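You operate a simulated robot arm through the tools that you are given. There is no shell and no other tool. Be economical: measure what you need, move in short steps, check, and stop when the job is done.

You run a simulated robot arm. Do the job below in one go: nothing can be reset, and whatever is moved stays where it is left.

Task
Stand the wheel nut from the top of the hub bench beside the small seal. It goes on the side that lies toward x +0.7, y +0.7 (a direction in the base frame), with about 3 cm between them.

Only the result counts: the job must be done as asked and must still hold three seconds after the hand-in. Knocking over, shifting, dropping, spilling or breaking anything else fails it. A push-on lid holds only when it is set on centred and level and pressed home; a screw cap is set on level and turned clockwise until tight.

Robot
A 6-joint arm with a two-finger parallel gripper, fixed in place. Base frame: the origin is at the foot of the arm, x ahead of it, y to its left, z up; the work surface is at about z = 880. Readings come in mm, degrees, newtons and seconds.
With the tool pointing down near the work surface it reaches from about 260 to 660 mm from the base axis. Its first joint turns from -66.0 to 66.0 degrees. Payload 2.9 kg.
The TCP is the grasp point between the finger pads, 30 mm short of the fingertips. In the tool frame z runs along the fingers and y along their closing line. Largest opening 110 mm; finger width 20, thickness 10; the body of the gripper, 48 by 112 mm, starts 55 mm behind the TCP.
Orientation is told as [roll, pitch, yaw] about the base's x, y, z axes, in that order, counted from this pose: with the fingers straight down and closing along the base's y, the tool's x points along the base's -x, its y along +y and its z along -z.

Tools
- The arm moves only by the tool drive_tool. Its argument "deltas" is a list of rows, each a list of 7 numbers: the gripper command, from -1 (shut) to 1 (fully open), values between in proportion, then the shift along the base's x, y, z in units of 400 mm (1.0 is 400 mm), then the turn, a rotation vector about the base's x, y, z in units of 120 degrees (1.0 is 120 degrees). In form: [[claw, x, y, z, ax, ay, az], ...]. A call has 1 to 12 rows; each row is the pose to reach, as a shift and turn from the pose commanded when the call began. A call with a number of a shift or a turn outside -1 to 1 is refused whole. Each row takes 0.2 s and may step no farther than 50 mm and 8.6 degrees from the row before; otherwise, or with a gripper value out of range, the whole call is refused. A pose out of reach is approached as far as the arm can. The call stops where the force on the tool passes 40 N (or 10 N more than at its start, if that is more) or the arm is blocked; 0.2 s more then pass. The fingers move at their own pace (about 108 mm/s each) and stop on an object; they squeeze with about 22 N. The grip force told is the motor's: it shows also when the fingers shut on nothing. Time passes only in rows, and 0.2 s behind the last, so rows that repeat a pose let the fingers close. The reply holds the time, the measured pose of the TCP, the force on the tool along the base axes, the opening and the grip force, in the units named above and with some noise.
- Cameras (640 x 400 px; columns grow to the right, rows downward): "scene" is fixed at [74.5, 422.4, 1404.6]; the picture's right is [-0.82, -0.57, 0.00], its down [-0.22, 0.31, -0.93] and it looks along [0.53, -0.76, -0.38] (base axes); focal length 310 px, centre (320, 200). "wrist" rides on the gripper at [-36, 0, -57] in the tool frame; the picture's right is [0.00, -1.00, 0.00], its down [0.97, 0.00, -0.24] and it looks along [0.24, 0.00, 0.97] (tool axes); focal length 218 px, centre (320, 200). There is no depth. A picture from a camera that has moved, and an enlarged one, comes with that camera's place and axes in the base frame and with its lens.
- get_image(camera): a new picture of that camera. No time passes.
- close_up(camera, box): a new picture of the part [left, top, right, bottom] of that camera's present view, enlarged. No time passes.
- hand_in(): hands the job in; it is judged then, once.

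Go step by step. Nothing tells you positions but the pictures and the camera data: compare them with the known pose of the tool, close in by small moves and look again before you grip or let go. The budget is 90 turns and 42 pictures, counting those below and the enlarged ones. Unless the task says otherwise, let go and move clear before handing in, and close with one line.

The tools are called after "Request:" by a JSON object that holds its "name" and its "arguments". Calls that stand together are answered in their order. drive_tool: Moves the arm, as the interface text tells. Its arguments: {"type":"object","properties":{"deltas":{"type":"array"}},"required":["deltas"]} The other tools are called the same way: get_image (camera) takes a picture; close_up (camera, box) takes an enlarged picture of a part of a camera's view; hand_in () hands the job in.

At the start:

```text
time: 0.0
tool_pos: [323.6, -161.2, 1082.2]
orientation: [0.1, 0.0, 0.0]
force: [0.6, 0.0, -0.2]
grip_width: 110.1
grip_force: 0.1
```

scene: 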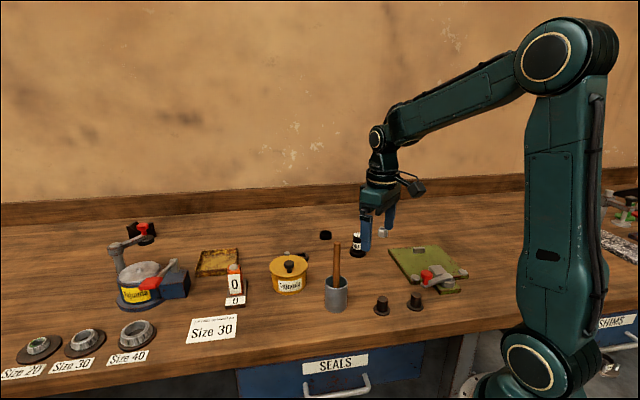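
wrist: 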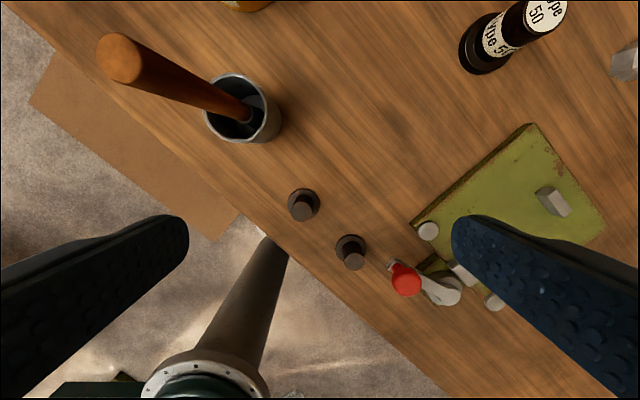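

I see a bench with several fixtures, but the nut, the hub bench and the seals need a closer look. I'll enlarge parts of the scene.

Request:
{"name": "close_up", "arguments": {"camera": "scene", "box": [0, 200, 240, 390]}}

Request:
{"name": "close_up", "arguments": {"camera": "scene", "box": [260, 210, 480, 330]}}

Request:
{"name": "close_up", "arguments": {"camera": "scene", "box": [540, 170, 640, 390]}}

```text
2.11 times, centred on (120, 295) of scene
camera zoom: at [74.5, 422.4, 1404.6], right [-0.82, -0.57, 0.0], down [-0.22, 0.31, -0.93], along [0.53, -0.76, -0.38], focal length 652 px, centre (741, 0)
```

zoom: 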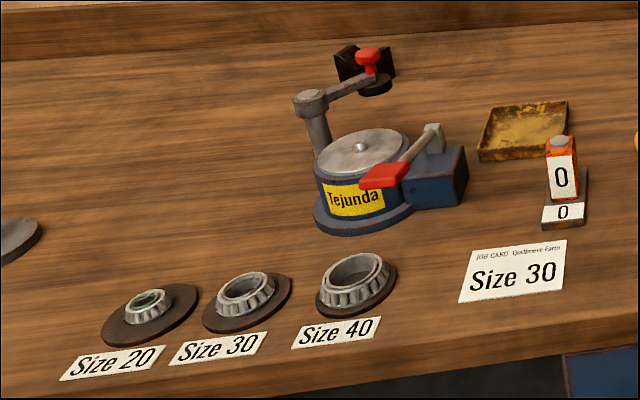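

```text
2.91 times, centred on (370, 270) of scene
camera zoom: at [74.5, 422.4, 1404.6], right [-0.82, -0.57, 0.0], down [-0.22, 0.31, -0.93], along [0.53, -0.76, -0.38], focal length 900 px, centre (174, -4)
```

zoom: 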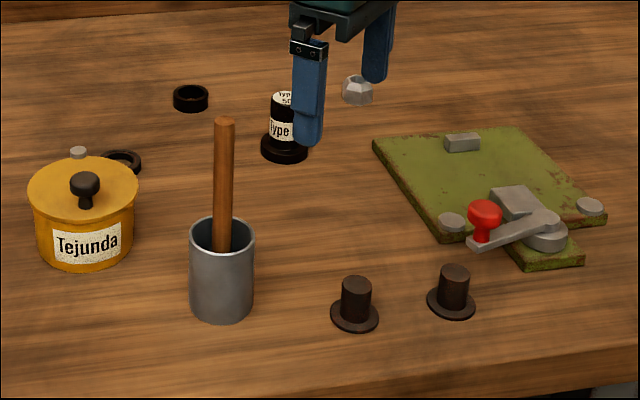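

```text
1.82 times, centred on (590, 280) of scene
camera zoom: at [74.5, 422.4, 1404.6], right [-0.82, -0.57, 0.0], down [-0.22, 0.31, -0.93], along [0.53, -0.76, -0.38], focal length 563 px, centre (-171, 54)
```

zoom: 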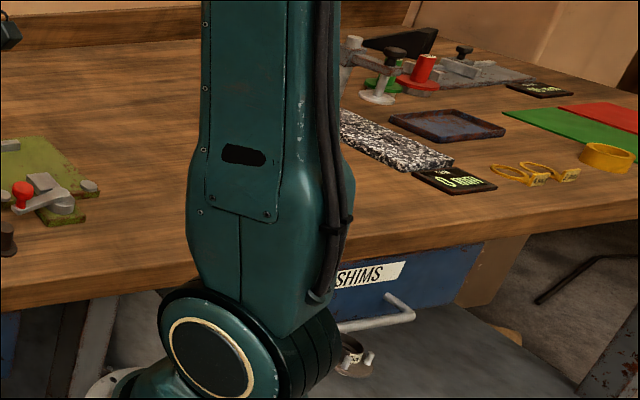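

The loose silver hexagonal piece near (440,-478) looks like the nut. There are two black rings, near (596,-358) and (584,-213). I'll move over them to compare.

Request:
{"name": "drive_tool", "arguments": {"deltas": [[1, 0.08, -0.06, 0.035, 0, 0, 0], [1, 0.16, -0.12, 0.07, 0, 0, 0], [1, 0.24, -0.18, 0.105, 0, 0, 0], [1, 0.32, -0.24, 0.14, 0, 0, 0], [1, 0.39, -0.3, 0.175, 0, 0, 0]]}}

Request:
{"name": "get_image", "arguments": {"camera": "wrist"}}

Request:
{"name": "get_image", "arguments": {"camera": "scene"}}

```text
time: 1.2
tool_pos: [482.0, -281.5, 1153.3]
orientation: [0.0, 0.0, 0.0]
force: [0.4, 0.1, -0.5]
grip_width: 110.0
grip_force: 0.0
```

```text
36 pictures are left
camera wrist: at [516.2, -281.9, 1210.3], right [0.0, -1.0, 0.0], down [-0.97, 0.0, 0.24], along [-0.24, 0.0, -0.97], focal length 218 px, centre (320, 200)
```

wrist: 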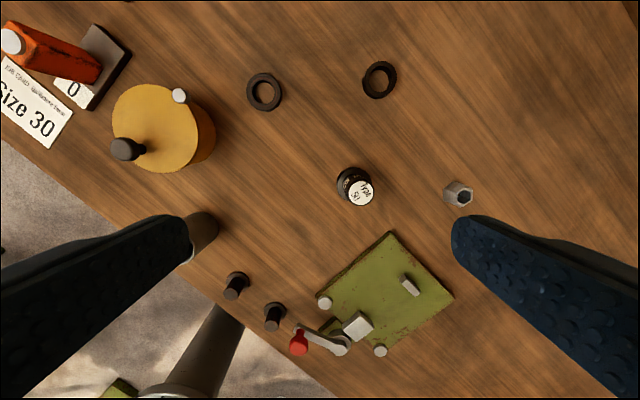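

```text
35 pictures are left
```

scene: 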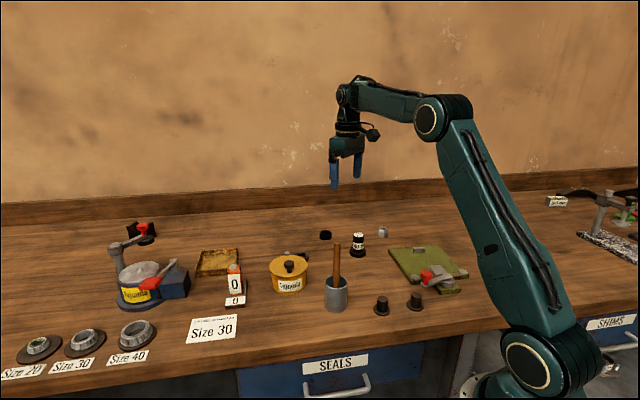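

Request:
{"name": "close_up", "arguments": {"camera": "wrist", "box": [230, 50, 410, 162]}}

Request:
{"name": "close_up", "arguments": {"camera": "wrist", "box": [420, 160, 500, 210]}}

Request:
{"name": "close_up", "arguments": {"camera": "scene", "box": [280, 215, 400, 290]}}

```text
3.56 times, centred on (320, 106) of wrist
camera zoom: at [516.2, -281.9, 1210.3], right [0.0, -1.0, 0.0], down [-0.97, 0.0, 0.24], along [-0.24, 0.0, -0.97], focal length 776 px, centre (320, 534)
```

zoom: 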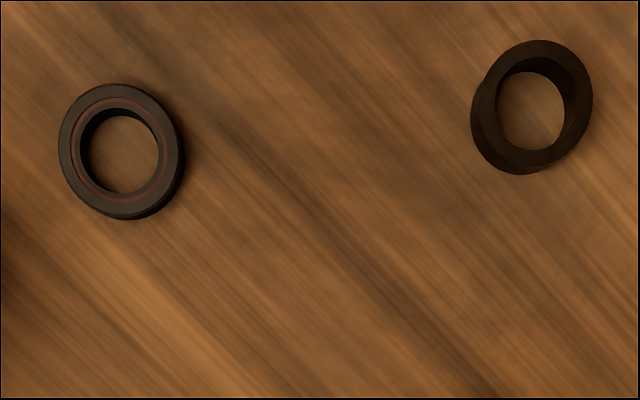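

```text
8.00 times, centred on (460, 185) of wrist
camera zoom: at [516.2, -281.9, 1210.3], right [0.0, -1.0, 0.0], down [-0.97, 0.0, 0.24], along [-0.24, 0.0, -0.97], focal length 1746 px, centre (-800, 320)
```

zoom: 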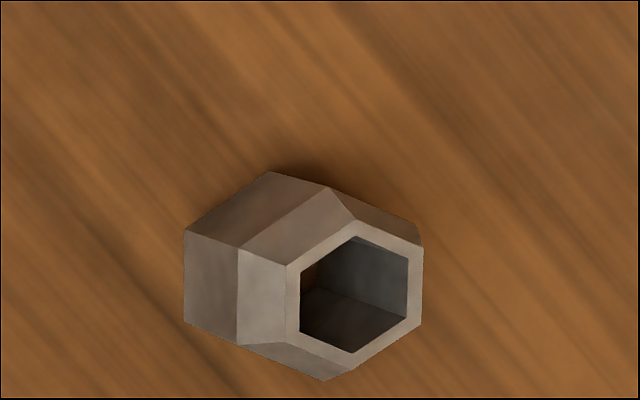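

```text
5.33 times, centred on (340, 252) of scene
camera zoom: at [74.5, 422.4, 1404.6], right [-0.82, -0.57, 0.0], down [-0.22, 0.31, -0.93], along [0.53, -0.76, -0.38], focal length 1651 px, centre (213, -80)
```

zoom: 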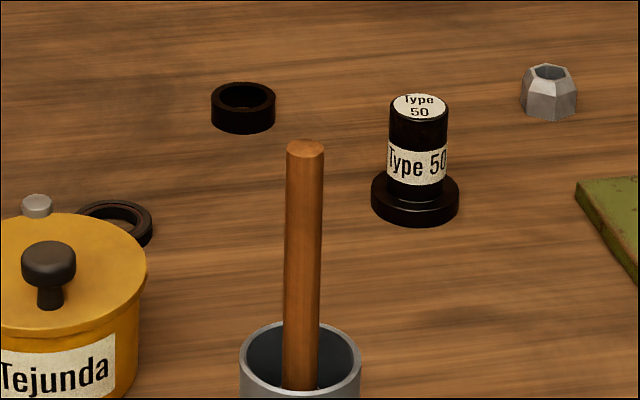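

The ring at about (587,-206) has a lip like a seal. The one at (602,-363) is a tall plain sleeve. I'll check the left part of the bench for other seals or nuts before committing.

Request:
{"name": "drive_tool", "arguments": {"deltas": [[1, 0, 0.11, 0.03, 0, 0, 0], [1, 0, 0.22, 0.06, 0, 0, 0], [1, 0, 0.33, 0.09, 0, 0, 0], [1, 0, 0.44, 0.12, 0, 0, 0], [1, 0, 0.55, 0.12, 0, 0, 0], [1, 0, 0.66, 0.12, 0, 0, 0], [1, 0, 0.77, 0.12, 0, 0, 0], [1, 0, 0.88, 0.12, 0, 0, 0]]}}

Request:
{"name": "get_image", "arguments": {"camera": "wrist"}}

Request:
{"name": "get_image", "arguments": {"camera": "scene"}}

```text
time: 3.0
tool_pos: [480.1, 71.6, 1200.5]
orientation: [-0.1, -0.1, 0.0]
force: [-0.1, 0.0, 0.2]
grip_width: 110.0
grip_force: 0.1
```

```text
31 pictures are left
camera wrist: at [515.0, 72.4, 1258.0], right [0.0, -1.0, 0.0], down [-0.97, 0.0, 0.24], along [-0.24, 0.0, -0.97], focal length 218 px, centre (320, 200)
```

wrist: 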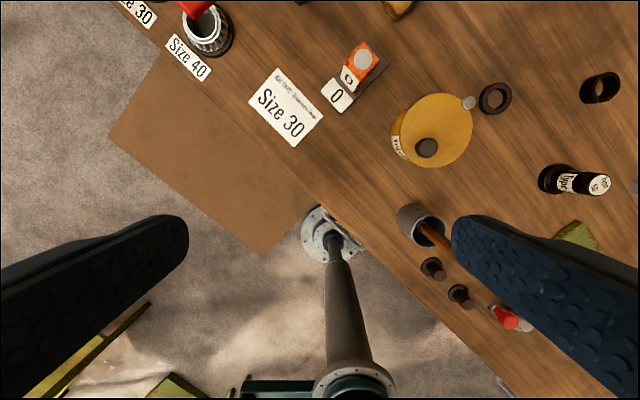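

```text
30 pictures are left
```

scene: 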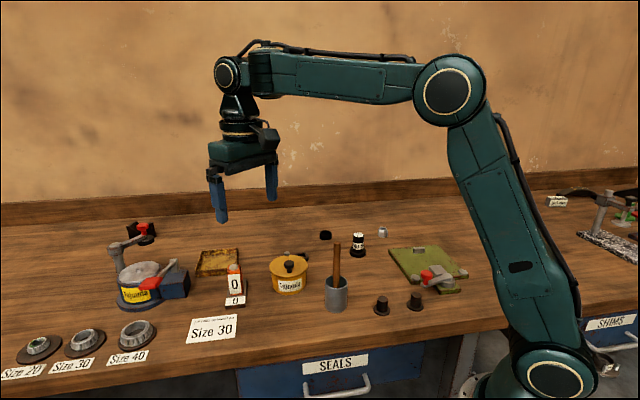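

Nothing else on the left looks like a seal or a nut, so it is the hex nut near (446,-488) and the lipped ring near (587,-206). I'll go back toward the nut.

Request:
{"name": "drive_tool", "arguments": {"deltas": [[1, -0.0105, -0.107, -0.03, 0, 0, 0], [1, -0.021, -0.214, -0.06, 0, 0, 0], [1, -0.0315, -0.321, -0.09, 0, 0, 0], [1, -0.042, -0.428, -0.12, 0, 0, 0], [1, -0.0525, -0.535, -0.15, 0, 0, 0], [1, -0.063, -0.642, -0.18, 0, 0, 0], [1, -0.0735, -0.749, -0.21, 0, 0, 0], [1, -0.084, -0.856, -0.24, 0, 0, 0], [1, -0.0945, -0.963, -0.27, 0, 0, 0]]}}

Request:
{"name": "get_image", "arguments": {"camera": "wrist"}}

```text
time: 5.0
tool_pos: [442.2, -315.9, 1094.4]
orientation: [0.0, -0.1, 0.0]
force: [-0.6, -0.7, -0.4]
grip_width: 110.1
grip_force: 0.0
```

```text
29 pictures are left
camera wrist: at [477.4, -316.6, 1150.9], right [0.0, -1.0, 0.0], down [-0.97, 0.0, 0.24], along [-0.24, 0.0, -0.97], focal length 218 px, centre (320, 200)
```

wrist: 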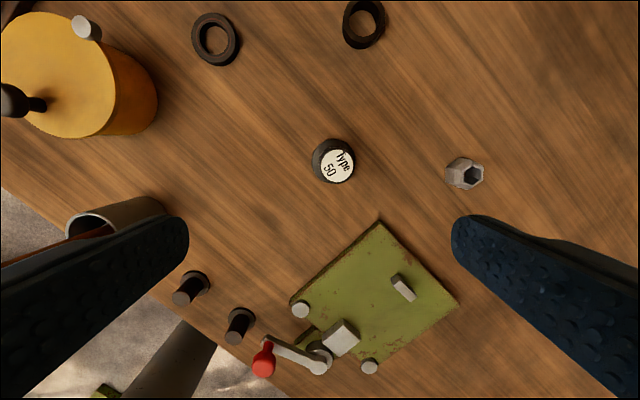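

The nut comes out near (449,-488) again. I'll take closer looks at the rings and move above the nut.

Request:
{"name": "close_up", "arguments": {"camera": "wrist", "box": [180, 0, 420, 100]}}

Request:
{"name": "drive_tool", "arguments": {"deltas": [[1, 0, -0.1, -0.05, 0, 0, 0], [1, 0, -0.2, -0.1, 0, 0, 0], [1, 0, -0.3, -0.15, 0, 0, 0], [1, 0, -0.4, -0.2, 0, 0, 0]]}}

Request:
{"name": "get_image", "arguments": {"camera": "wrist"}}

```text
2.67 times, centred on (300, 50) of wrist
camera zoom: at [477.4, -316.6, 1150.9], right [0.0, -1.0, 0.0], down [-0.97, 0.0, 0.24], along [-0.24, 0.0, -0.97], focal length 582 px, centre (373, 600)
```

zoom: 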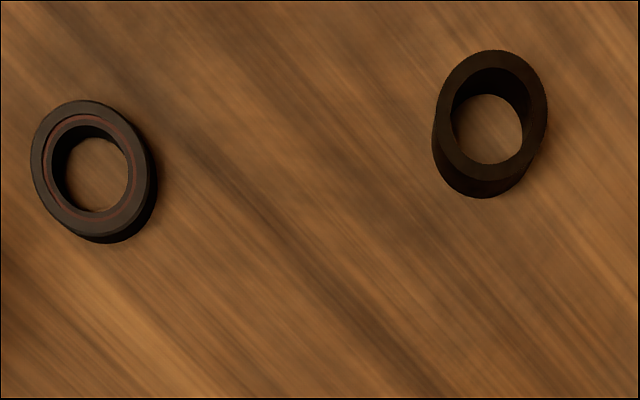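

```text
time: 6.0
tool_pos: [440.4, -475.4, 1013.7]
orientation: [-0.1, 0.0, 0.0]
force: [0.6, 0.1, -0.8]
grip_width: 109.9
grip_force: 0.1
```

```text
27 pictures are left
camera wrist: at [476.9, -475.5, 1071.5], right [0.0, -1.0, 0.0], down [-0.97, 0.0, 0.24], along [-0.24, 0.0, -0.97], focal length 218 px, centre (320, 200)
```

wrist: 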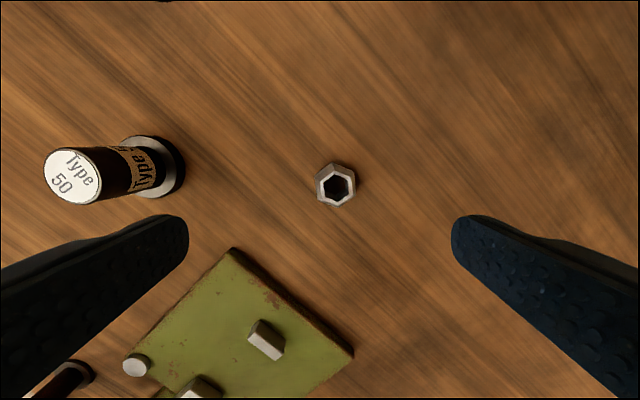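

The nut is almost below the tool. I'll check its facet orientation.

Request:
{"name": "close_up", "arguments": {"camera": "wrist", "box": [288, 165, 384, 225]}}

```text
6.67 times, centred on (336, 195) of wrist
camera zoom: at [476.9, -475.5, 1071.5], right [0.0, -1.0, 0.0], down [-0.97, 0.0, 0.24], along [-0.24, 0.0, -0.97], focal length 1455 px, centre (213, 233)
```

zoom: 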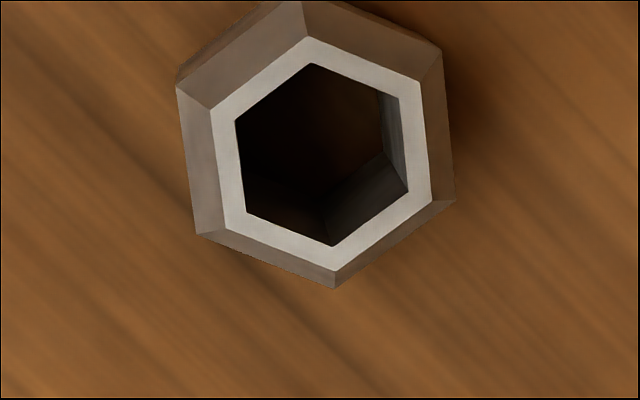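

The flats are turned about 7.5° counter-clockwise from the base axes, and the nut is about 32 mm across. I'll line up the yaw and come down partway.

Request:
{"name": "drive_tool", "arguments": {"deltas": [[1, 0.005, -0.017, -0.05, 0, 0, 0.03], [1, 0.01, -0.034, -0.1, 0, 0, 0.0625], [1, 0.01, -0.034, -0.17, 0, 0, 0.0625], [1, 0.01, -0.034, -0.17, 0, 0, 0.0625]]}}

Request:
{"name": "get_image", "arguments": {"camera": "wrist"}}

Request:
{"name": "close_up", "arguments": {"camera": "scene", "box": [330, 190, 430, 252]}}

```text
time: 7.0
tool_pos: [447.0, -489.1, 946.2]
orientation: [0.0, 0.0, 7.5]
force: [0.1, -0.3, 0.9]
grip_width: 110.0
grip_force: 0.0
```

```text
25 pictures are left
camera wrist: at [481.7, -483.9, 1003.1], right [0.13, -0.99, 0.0], down [-0.96, -0.13, 0.24], along [-0.24, -0.03, -0.97], focal length 218 px, centre (320, 200)
```

wrist: 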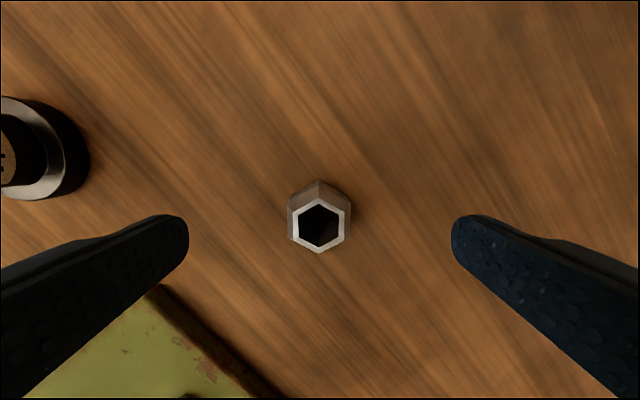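

```text
6.40 times, centred on (380, 221) of scene
camera zoom: at [74.5, 422.4, 1404.6], right [-0.82, -0.57, 0.0], down [-0.22, 0.31, -0.93], along [0.53, -0.76, -0.38], focal length 1981 px, centre (-64, 66)
```

zoom: 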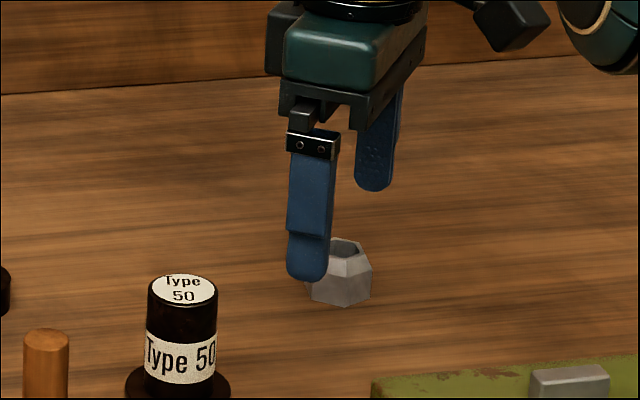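

The nut is centred between the fingers with its flats aligned. I'll go down to about z 914 and close.

Request:
{"name": "drive_tool", "arguments": {"deltas": [[1, 0, 0, -0.04, 0, 0, 0], [1, 0, 0, -0.075, 0, 0, 0], [1, 0, 0, -0.075, 0, 0, 0]]}}

```text
time: 7.8
tool_pos: [445.6, -487.4, 915.0]
orientation: [0.0, 0.0, 7.5]
force: [-0.1, -0.8, 0.1]
grip_width: 110.0
grip_force: 0.1
```

The tool is at grasp height with no contact. I'll close on the nut.

Request:
{"name": "drive_tool", "arguments": {"deltas": [[0.2, 0, 0, 0, 0, 0, 0], [-0.3, 0, 0, 0, 0, 0, 0], [-1, 0, 0, 0, 0, 0, 0], [-1, 0, 0, 0, 0, 0, 0], [-1, 0, 0, 0, 0, 0, 0]]}}

Request:
{"name": "get_image", "arguments": {"camera": "wrist"}}

```text
time: 9.0
tool_pos: [446.7, -488.0, 915.7]
orientation: [0.0, 0.0, 7.6]
force: [-0.2, -0.2, 0.5]
grip_width: 34.0
grip_force: 22.6
```

```text
23 pictures are left
camera wrist: at [481.9, -483.9, 972.8], right [0.13, -0.99, 0.0], down [-0.96, -0.13, 0.24], along [-0.24, -0.03, -0.97], focal length 218 px, centre (320, 200)
```

wrist: 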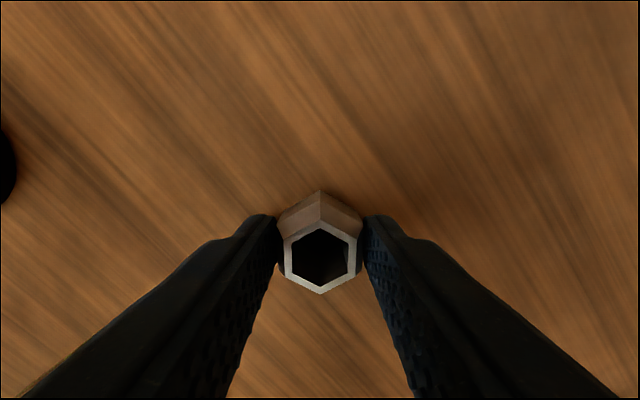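

I have the nut gripped on its flats at a 34 mm opening. I'll lift it and carry it high toward the seal.

Request:
{"name": "drive_tool", "arguments": {"deltas": [[-1, 0, 0, 0.1, 0, 0, 0], [-1, 0, 0, 0.2, 0, 0, 0], [-1, 0, 0, 0.3, 0, 0, 0], [-1, 0.043, 0.091, 0.3, 0, 0, 0], [-1, 0.086, 0.182, 0.3, 0, 0, 0], [-1, 0.129, 0.273, 0.3, 0, 0, 0], [-1, 0.172, 0.364, 0.3, 0, 0, 0], [-1, 0.215, 0.455, 0.3, 0, 0, 0], [-1, 0.258, 0.546, 0.3, 0, 0, 0], [-1, 0.301, 0.637, 0.3, 0, 0, 0], [-1, 0.344, 0.728, 0.3, 0, 0, 0], [-1, 0.385, 0.82, 0.3, 0, 0, 0]]}}

Request:
{"name": "get_image", "arguments": {"camera": "wrist"}}

Request:
{"name": "get_image", "arguments": {"camera": "scene"}}

```text
time: 11.6
tool_pos: [599.5, -161.1, 1037.5]
orientation: [0.0, 0.0, 7.5]
force: [-0.6, -0.1, -1.7]
grip_width: 33.6
grip_force: 22.3
```

```text
22 pictures are left
camera wrist: at [634.2, -156.0, 1093.3], right [0.13, -0.99, 0.0], down [-0.96, -0.13, 0.24], along [-0.24, -0.03, -0.97], focal length 218 px, centre (320, 200)
```

wrist: 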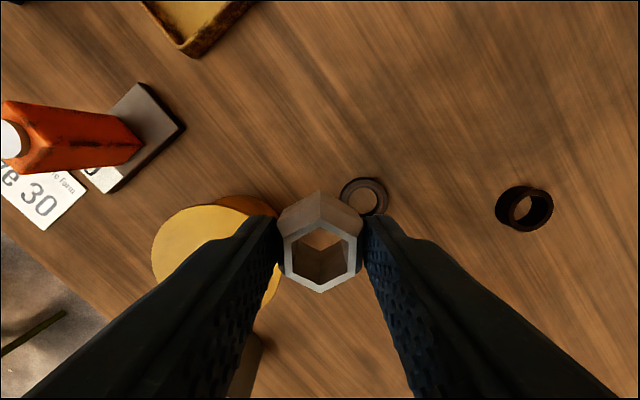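

```text
21 pictures are left
```

scene: 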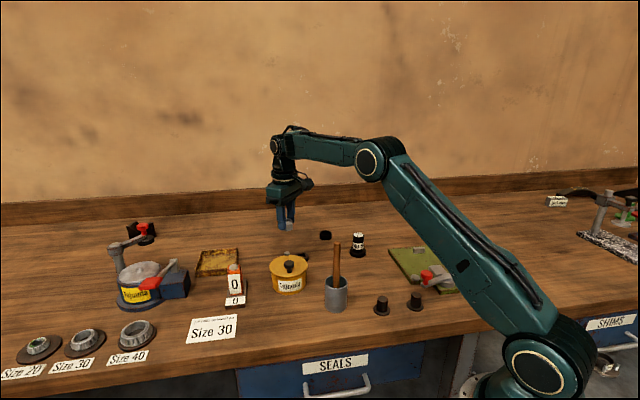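

I'll measure the seal in this view.

Request:
{"name": "close_up", "arguments": {"camera": "wrist", "box": [316, 160, 412, 220]}}

```text
6.67 times, centred on (364, 190) of wrist
camera zoom: at [634.2, -156.0, 1093.3], right [0.13, -0.99, 0.0], down [-0.96, -0.13, 0.24], along [-0.24, -0.03, -0.97], focal length 1455 px, centre (27, 267)
```

zoom: 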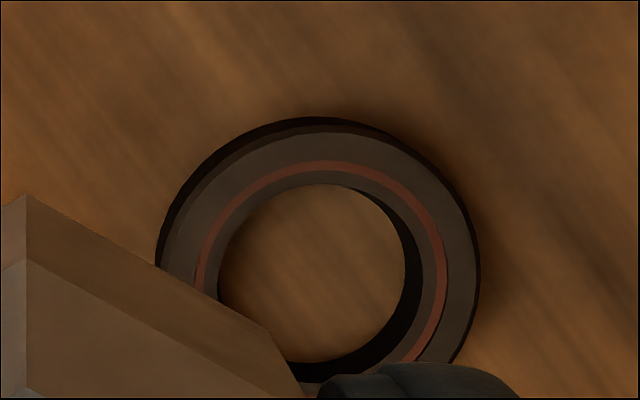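

The seal centre is about (588,-204.5) with a radius of about 23 mm. With 17 mm to the nut's flat and a 30 mm gap, the nut should stand at about (637.5,-155). I'll move there and come partway down.

Request:
{"name": "drive_tool", "arguments": {"deltas": [[-1, 0.047, 0.007, 0, 0, 0, 0], [-1, 0.094, 0.014, 0, 0, 0, 0], [-1, 0.094, 0.014, -0.09, 0, 0, 0], [-1, 0.094, 0.014, -0.18, 0, 0, 0], [-1, 0.094, 0.014, -0.23, 0, 0, 0], [-1, 0.094, 0.014, -0.23, 0, 0, 0]]}}

Request:
{"name": "get_image", "arguments": {"camera": "wrist"}}

Request:
{"name": "close_up", "arguments": {"camera": "scene", "box": [240, 190, 360, 265]}}

```text
time: 13.0
tool_pos: [635.8, -154.0, 943.9]
orientation: [-0.1, 0.0, 7.5]
force: [0.6, -0.1, -1.5]
grip_width: 33.8
grip_force: 22.2
```

```text
19 pictures are left
camera wrist: at [671.7, -150.5, 1000.8], right [0.13, -0.99, 0.0], down [-0.96, -0.13, 0.24], along [-0.24, -0.03, -0.97], focal length 218 px, centre (320, 200)
```

wrist: 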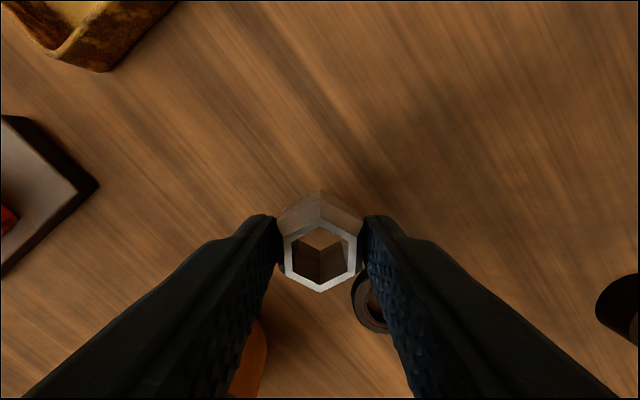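

```text
5.33 times, centred on (300, 228) of scene
camera zoom: at [74.6, 422.4, 1404.6], right [-0.82, -0.57, 0.0], down [-0.22, 0.31, -0.93], along [0.53, -0.76, -0.38], focal length 1651 px, centre (427, 53)
```

zoom: 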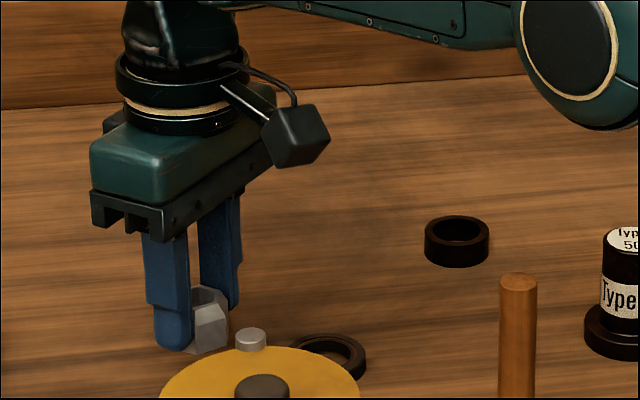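

The nut is over a clear spot with the seal off to the side. I'll lower it gently to the surface.

Request:
{"name": "drive_tool", "arguments": {"deltas": [[-1, 0, 0, -0.03, 0, 0, 0], [-1, 0, 0, -0.055, 0, 0, 0], [-1, 0, 0, -0.065, 0, 0, 0], [-1, 0, 0, -0.0685, 0, 0, 0], [-1, 0, 0, -0.0685, 0, 0, 0]]}}

Request:
{"name": "close_up", "arguments": {"camera": "scene", "box": [240, 200, 340, 265]}}

```text
time: 14.2
tool_pos: [638.0, -154.6, 915.6]
orientation: [-0.1, -0.1, 7.5]
force: [0.7, 0.7, -1.2]
grip_width: 33.9
grip_force: 22.3
```

```text
6.15 times, centred on (290, 232) of scene
camera zoom: at [74.6, 422.4, 1404.6], right [-0.82, -0.57, 0.0], down [-0.22, 0.31, -0.93], along [0.53, -0.76, -0.38], focal length 1905 px, centre (505, 0)
```

zoom: 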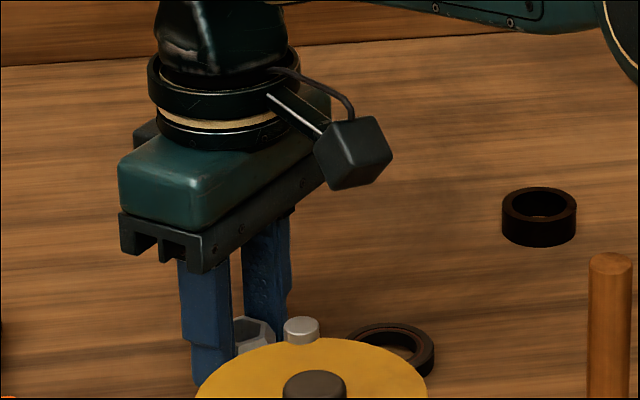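

There's no clear contact yet, so I'll go down in small increments until the force shows it.

Request:
{"name": "drive_tool", "arguments": {"deltas": [[-1, 0, 0, -0.002, 0, 0, 0], [-1, 0, 0, -0.002, 0, 0, 0]]}}

```text
time: 14.8
tool_pos: [637.0, -154.9, 915.1]
orientation: [0.0, -0.1, 7.6]
force: [-1.6, 0.3, 4.1]
grip_width: 33.7
grip_force: 21.7
```

The force rose to about +4 N, so the nut is on the surface. I'll open partway and look.

Request:
{"name": "drive_tool", "arguments": {"deltas": [[-0.3, 0, 0, 0, 0, 0, 0], [-0.1, 0, 0, 0, 0, 0, 0], [0.1, 0, 0, 0, 0, 0, 0], [0.1, 0, 0, 0, 0, 0, 0]]}}

Request:
{"name": "get_image", "arguments": {"camera": "wrist"}}

```text
time: 15.8
tool_pos: [637.7, -154.6, 915.6]
orientation: [0.0, 0.1, 7.5]
force: [0.9, -1.0, -0.1]
grip_width: 60.4
grip_force: 0.0
```

```text
16 pictures are left
camera wrist: at [672.8, -150.0, 972.3], right [0.13, -0.99, 0.0], down [-0.96, -0.13, 0.24], along [-0.24, -0.03, -0.97], focal length 218 px, centre (320, 200)
```

wrist: 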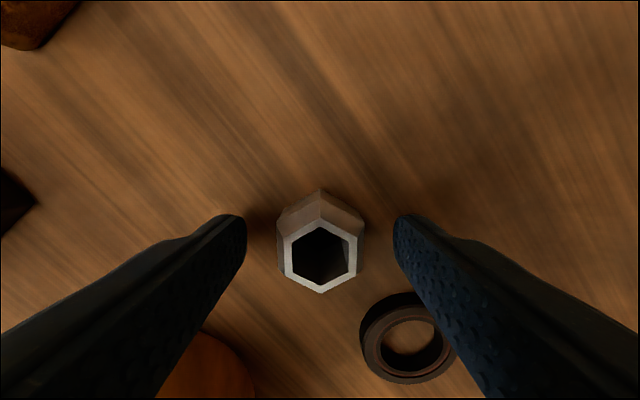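

The nut stands free beside the seal. I'll rise straight up, back off, and check the result.

Request:
{"name": "drive_tool", "arguments": {"deltas": [[0.1, 0, 0, 0.06, 0, 0, 0], [0.1, 0, 0, 0.16, 0, 0, 0], [0.1, 0, 0, 0.27, 0, 0, 0], [0.1, 0, 0, 0.38, 0, 0, 0], [0.1, -0.1, 0, 0.4, 0, 0, 0], [0.1, -0.15, 0, 0.4, 0, 0, 0]]}}

Request:
{"name": "get_image", "arguments": {"camera": "wrist"}}

Request:
{"name": "get_image", "arguments": {"camera": "scene"}}

```text
time: 17.2
tool_pos: [578.6, -156.0, 1077.1]
orientation: [-0.1, 0.0, 7.6]
force: [0.1, -0.2, -0.2]
grip_width: 60.2
grip_force: 0.0
out of reach, approached as far as the arm can: row 4
```

```text
15 pictures are left
camera wrist: at [613.7, -150.9, 1134.5], right [0.13, -0.99, 0.0], down [-0.96, -0.13, 0.24], along [-0.24, -0.03, -0.97], focal length 218 px, centre (320, 200)
```

wrist: 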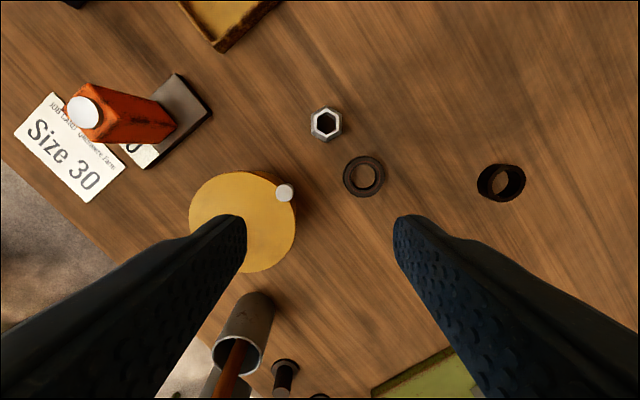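

```text
14 pictures are left
```

scene: 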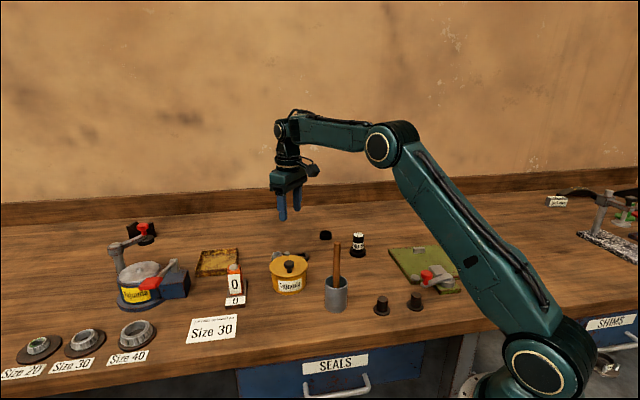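

The nut stands upright at an offset of about (+50,+50) mm from the seal, which leaves a gap of about 3 cm. Nothing else appears disturbed and the gripper is clear, so I'm handing in.

Request:
{"name": "hand_in", "arguments": {}}

```text
The job is handed in.
```

The wheel nut is standing on the (+x, +y) side of the small seal with about 3 cm between them. I took the lipped ring near (588, -204) to be the small seal, and the job is handed in.
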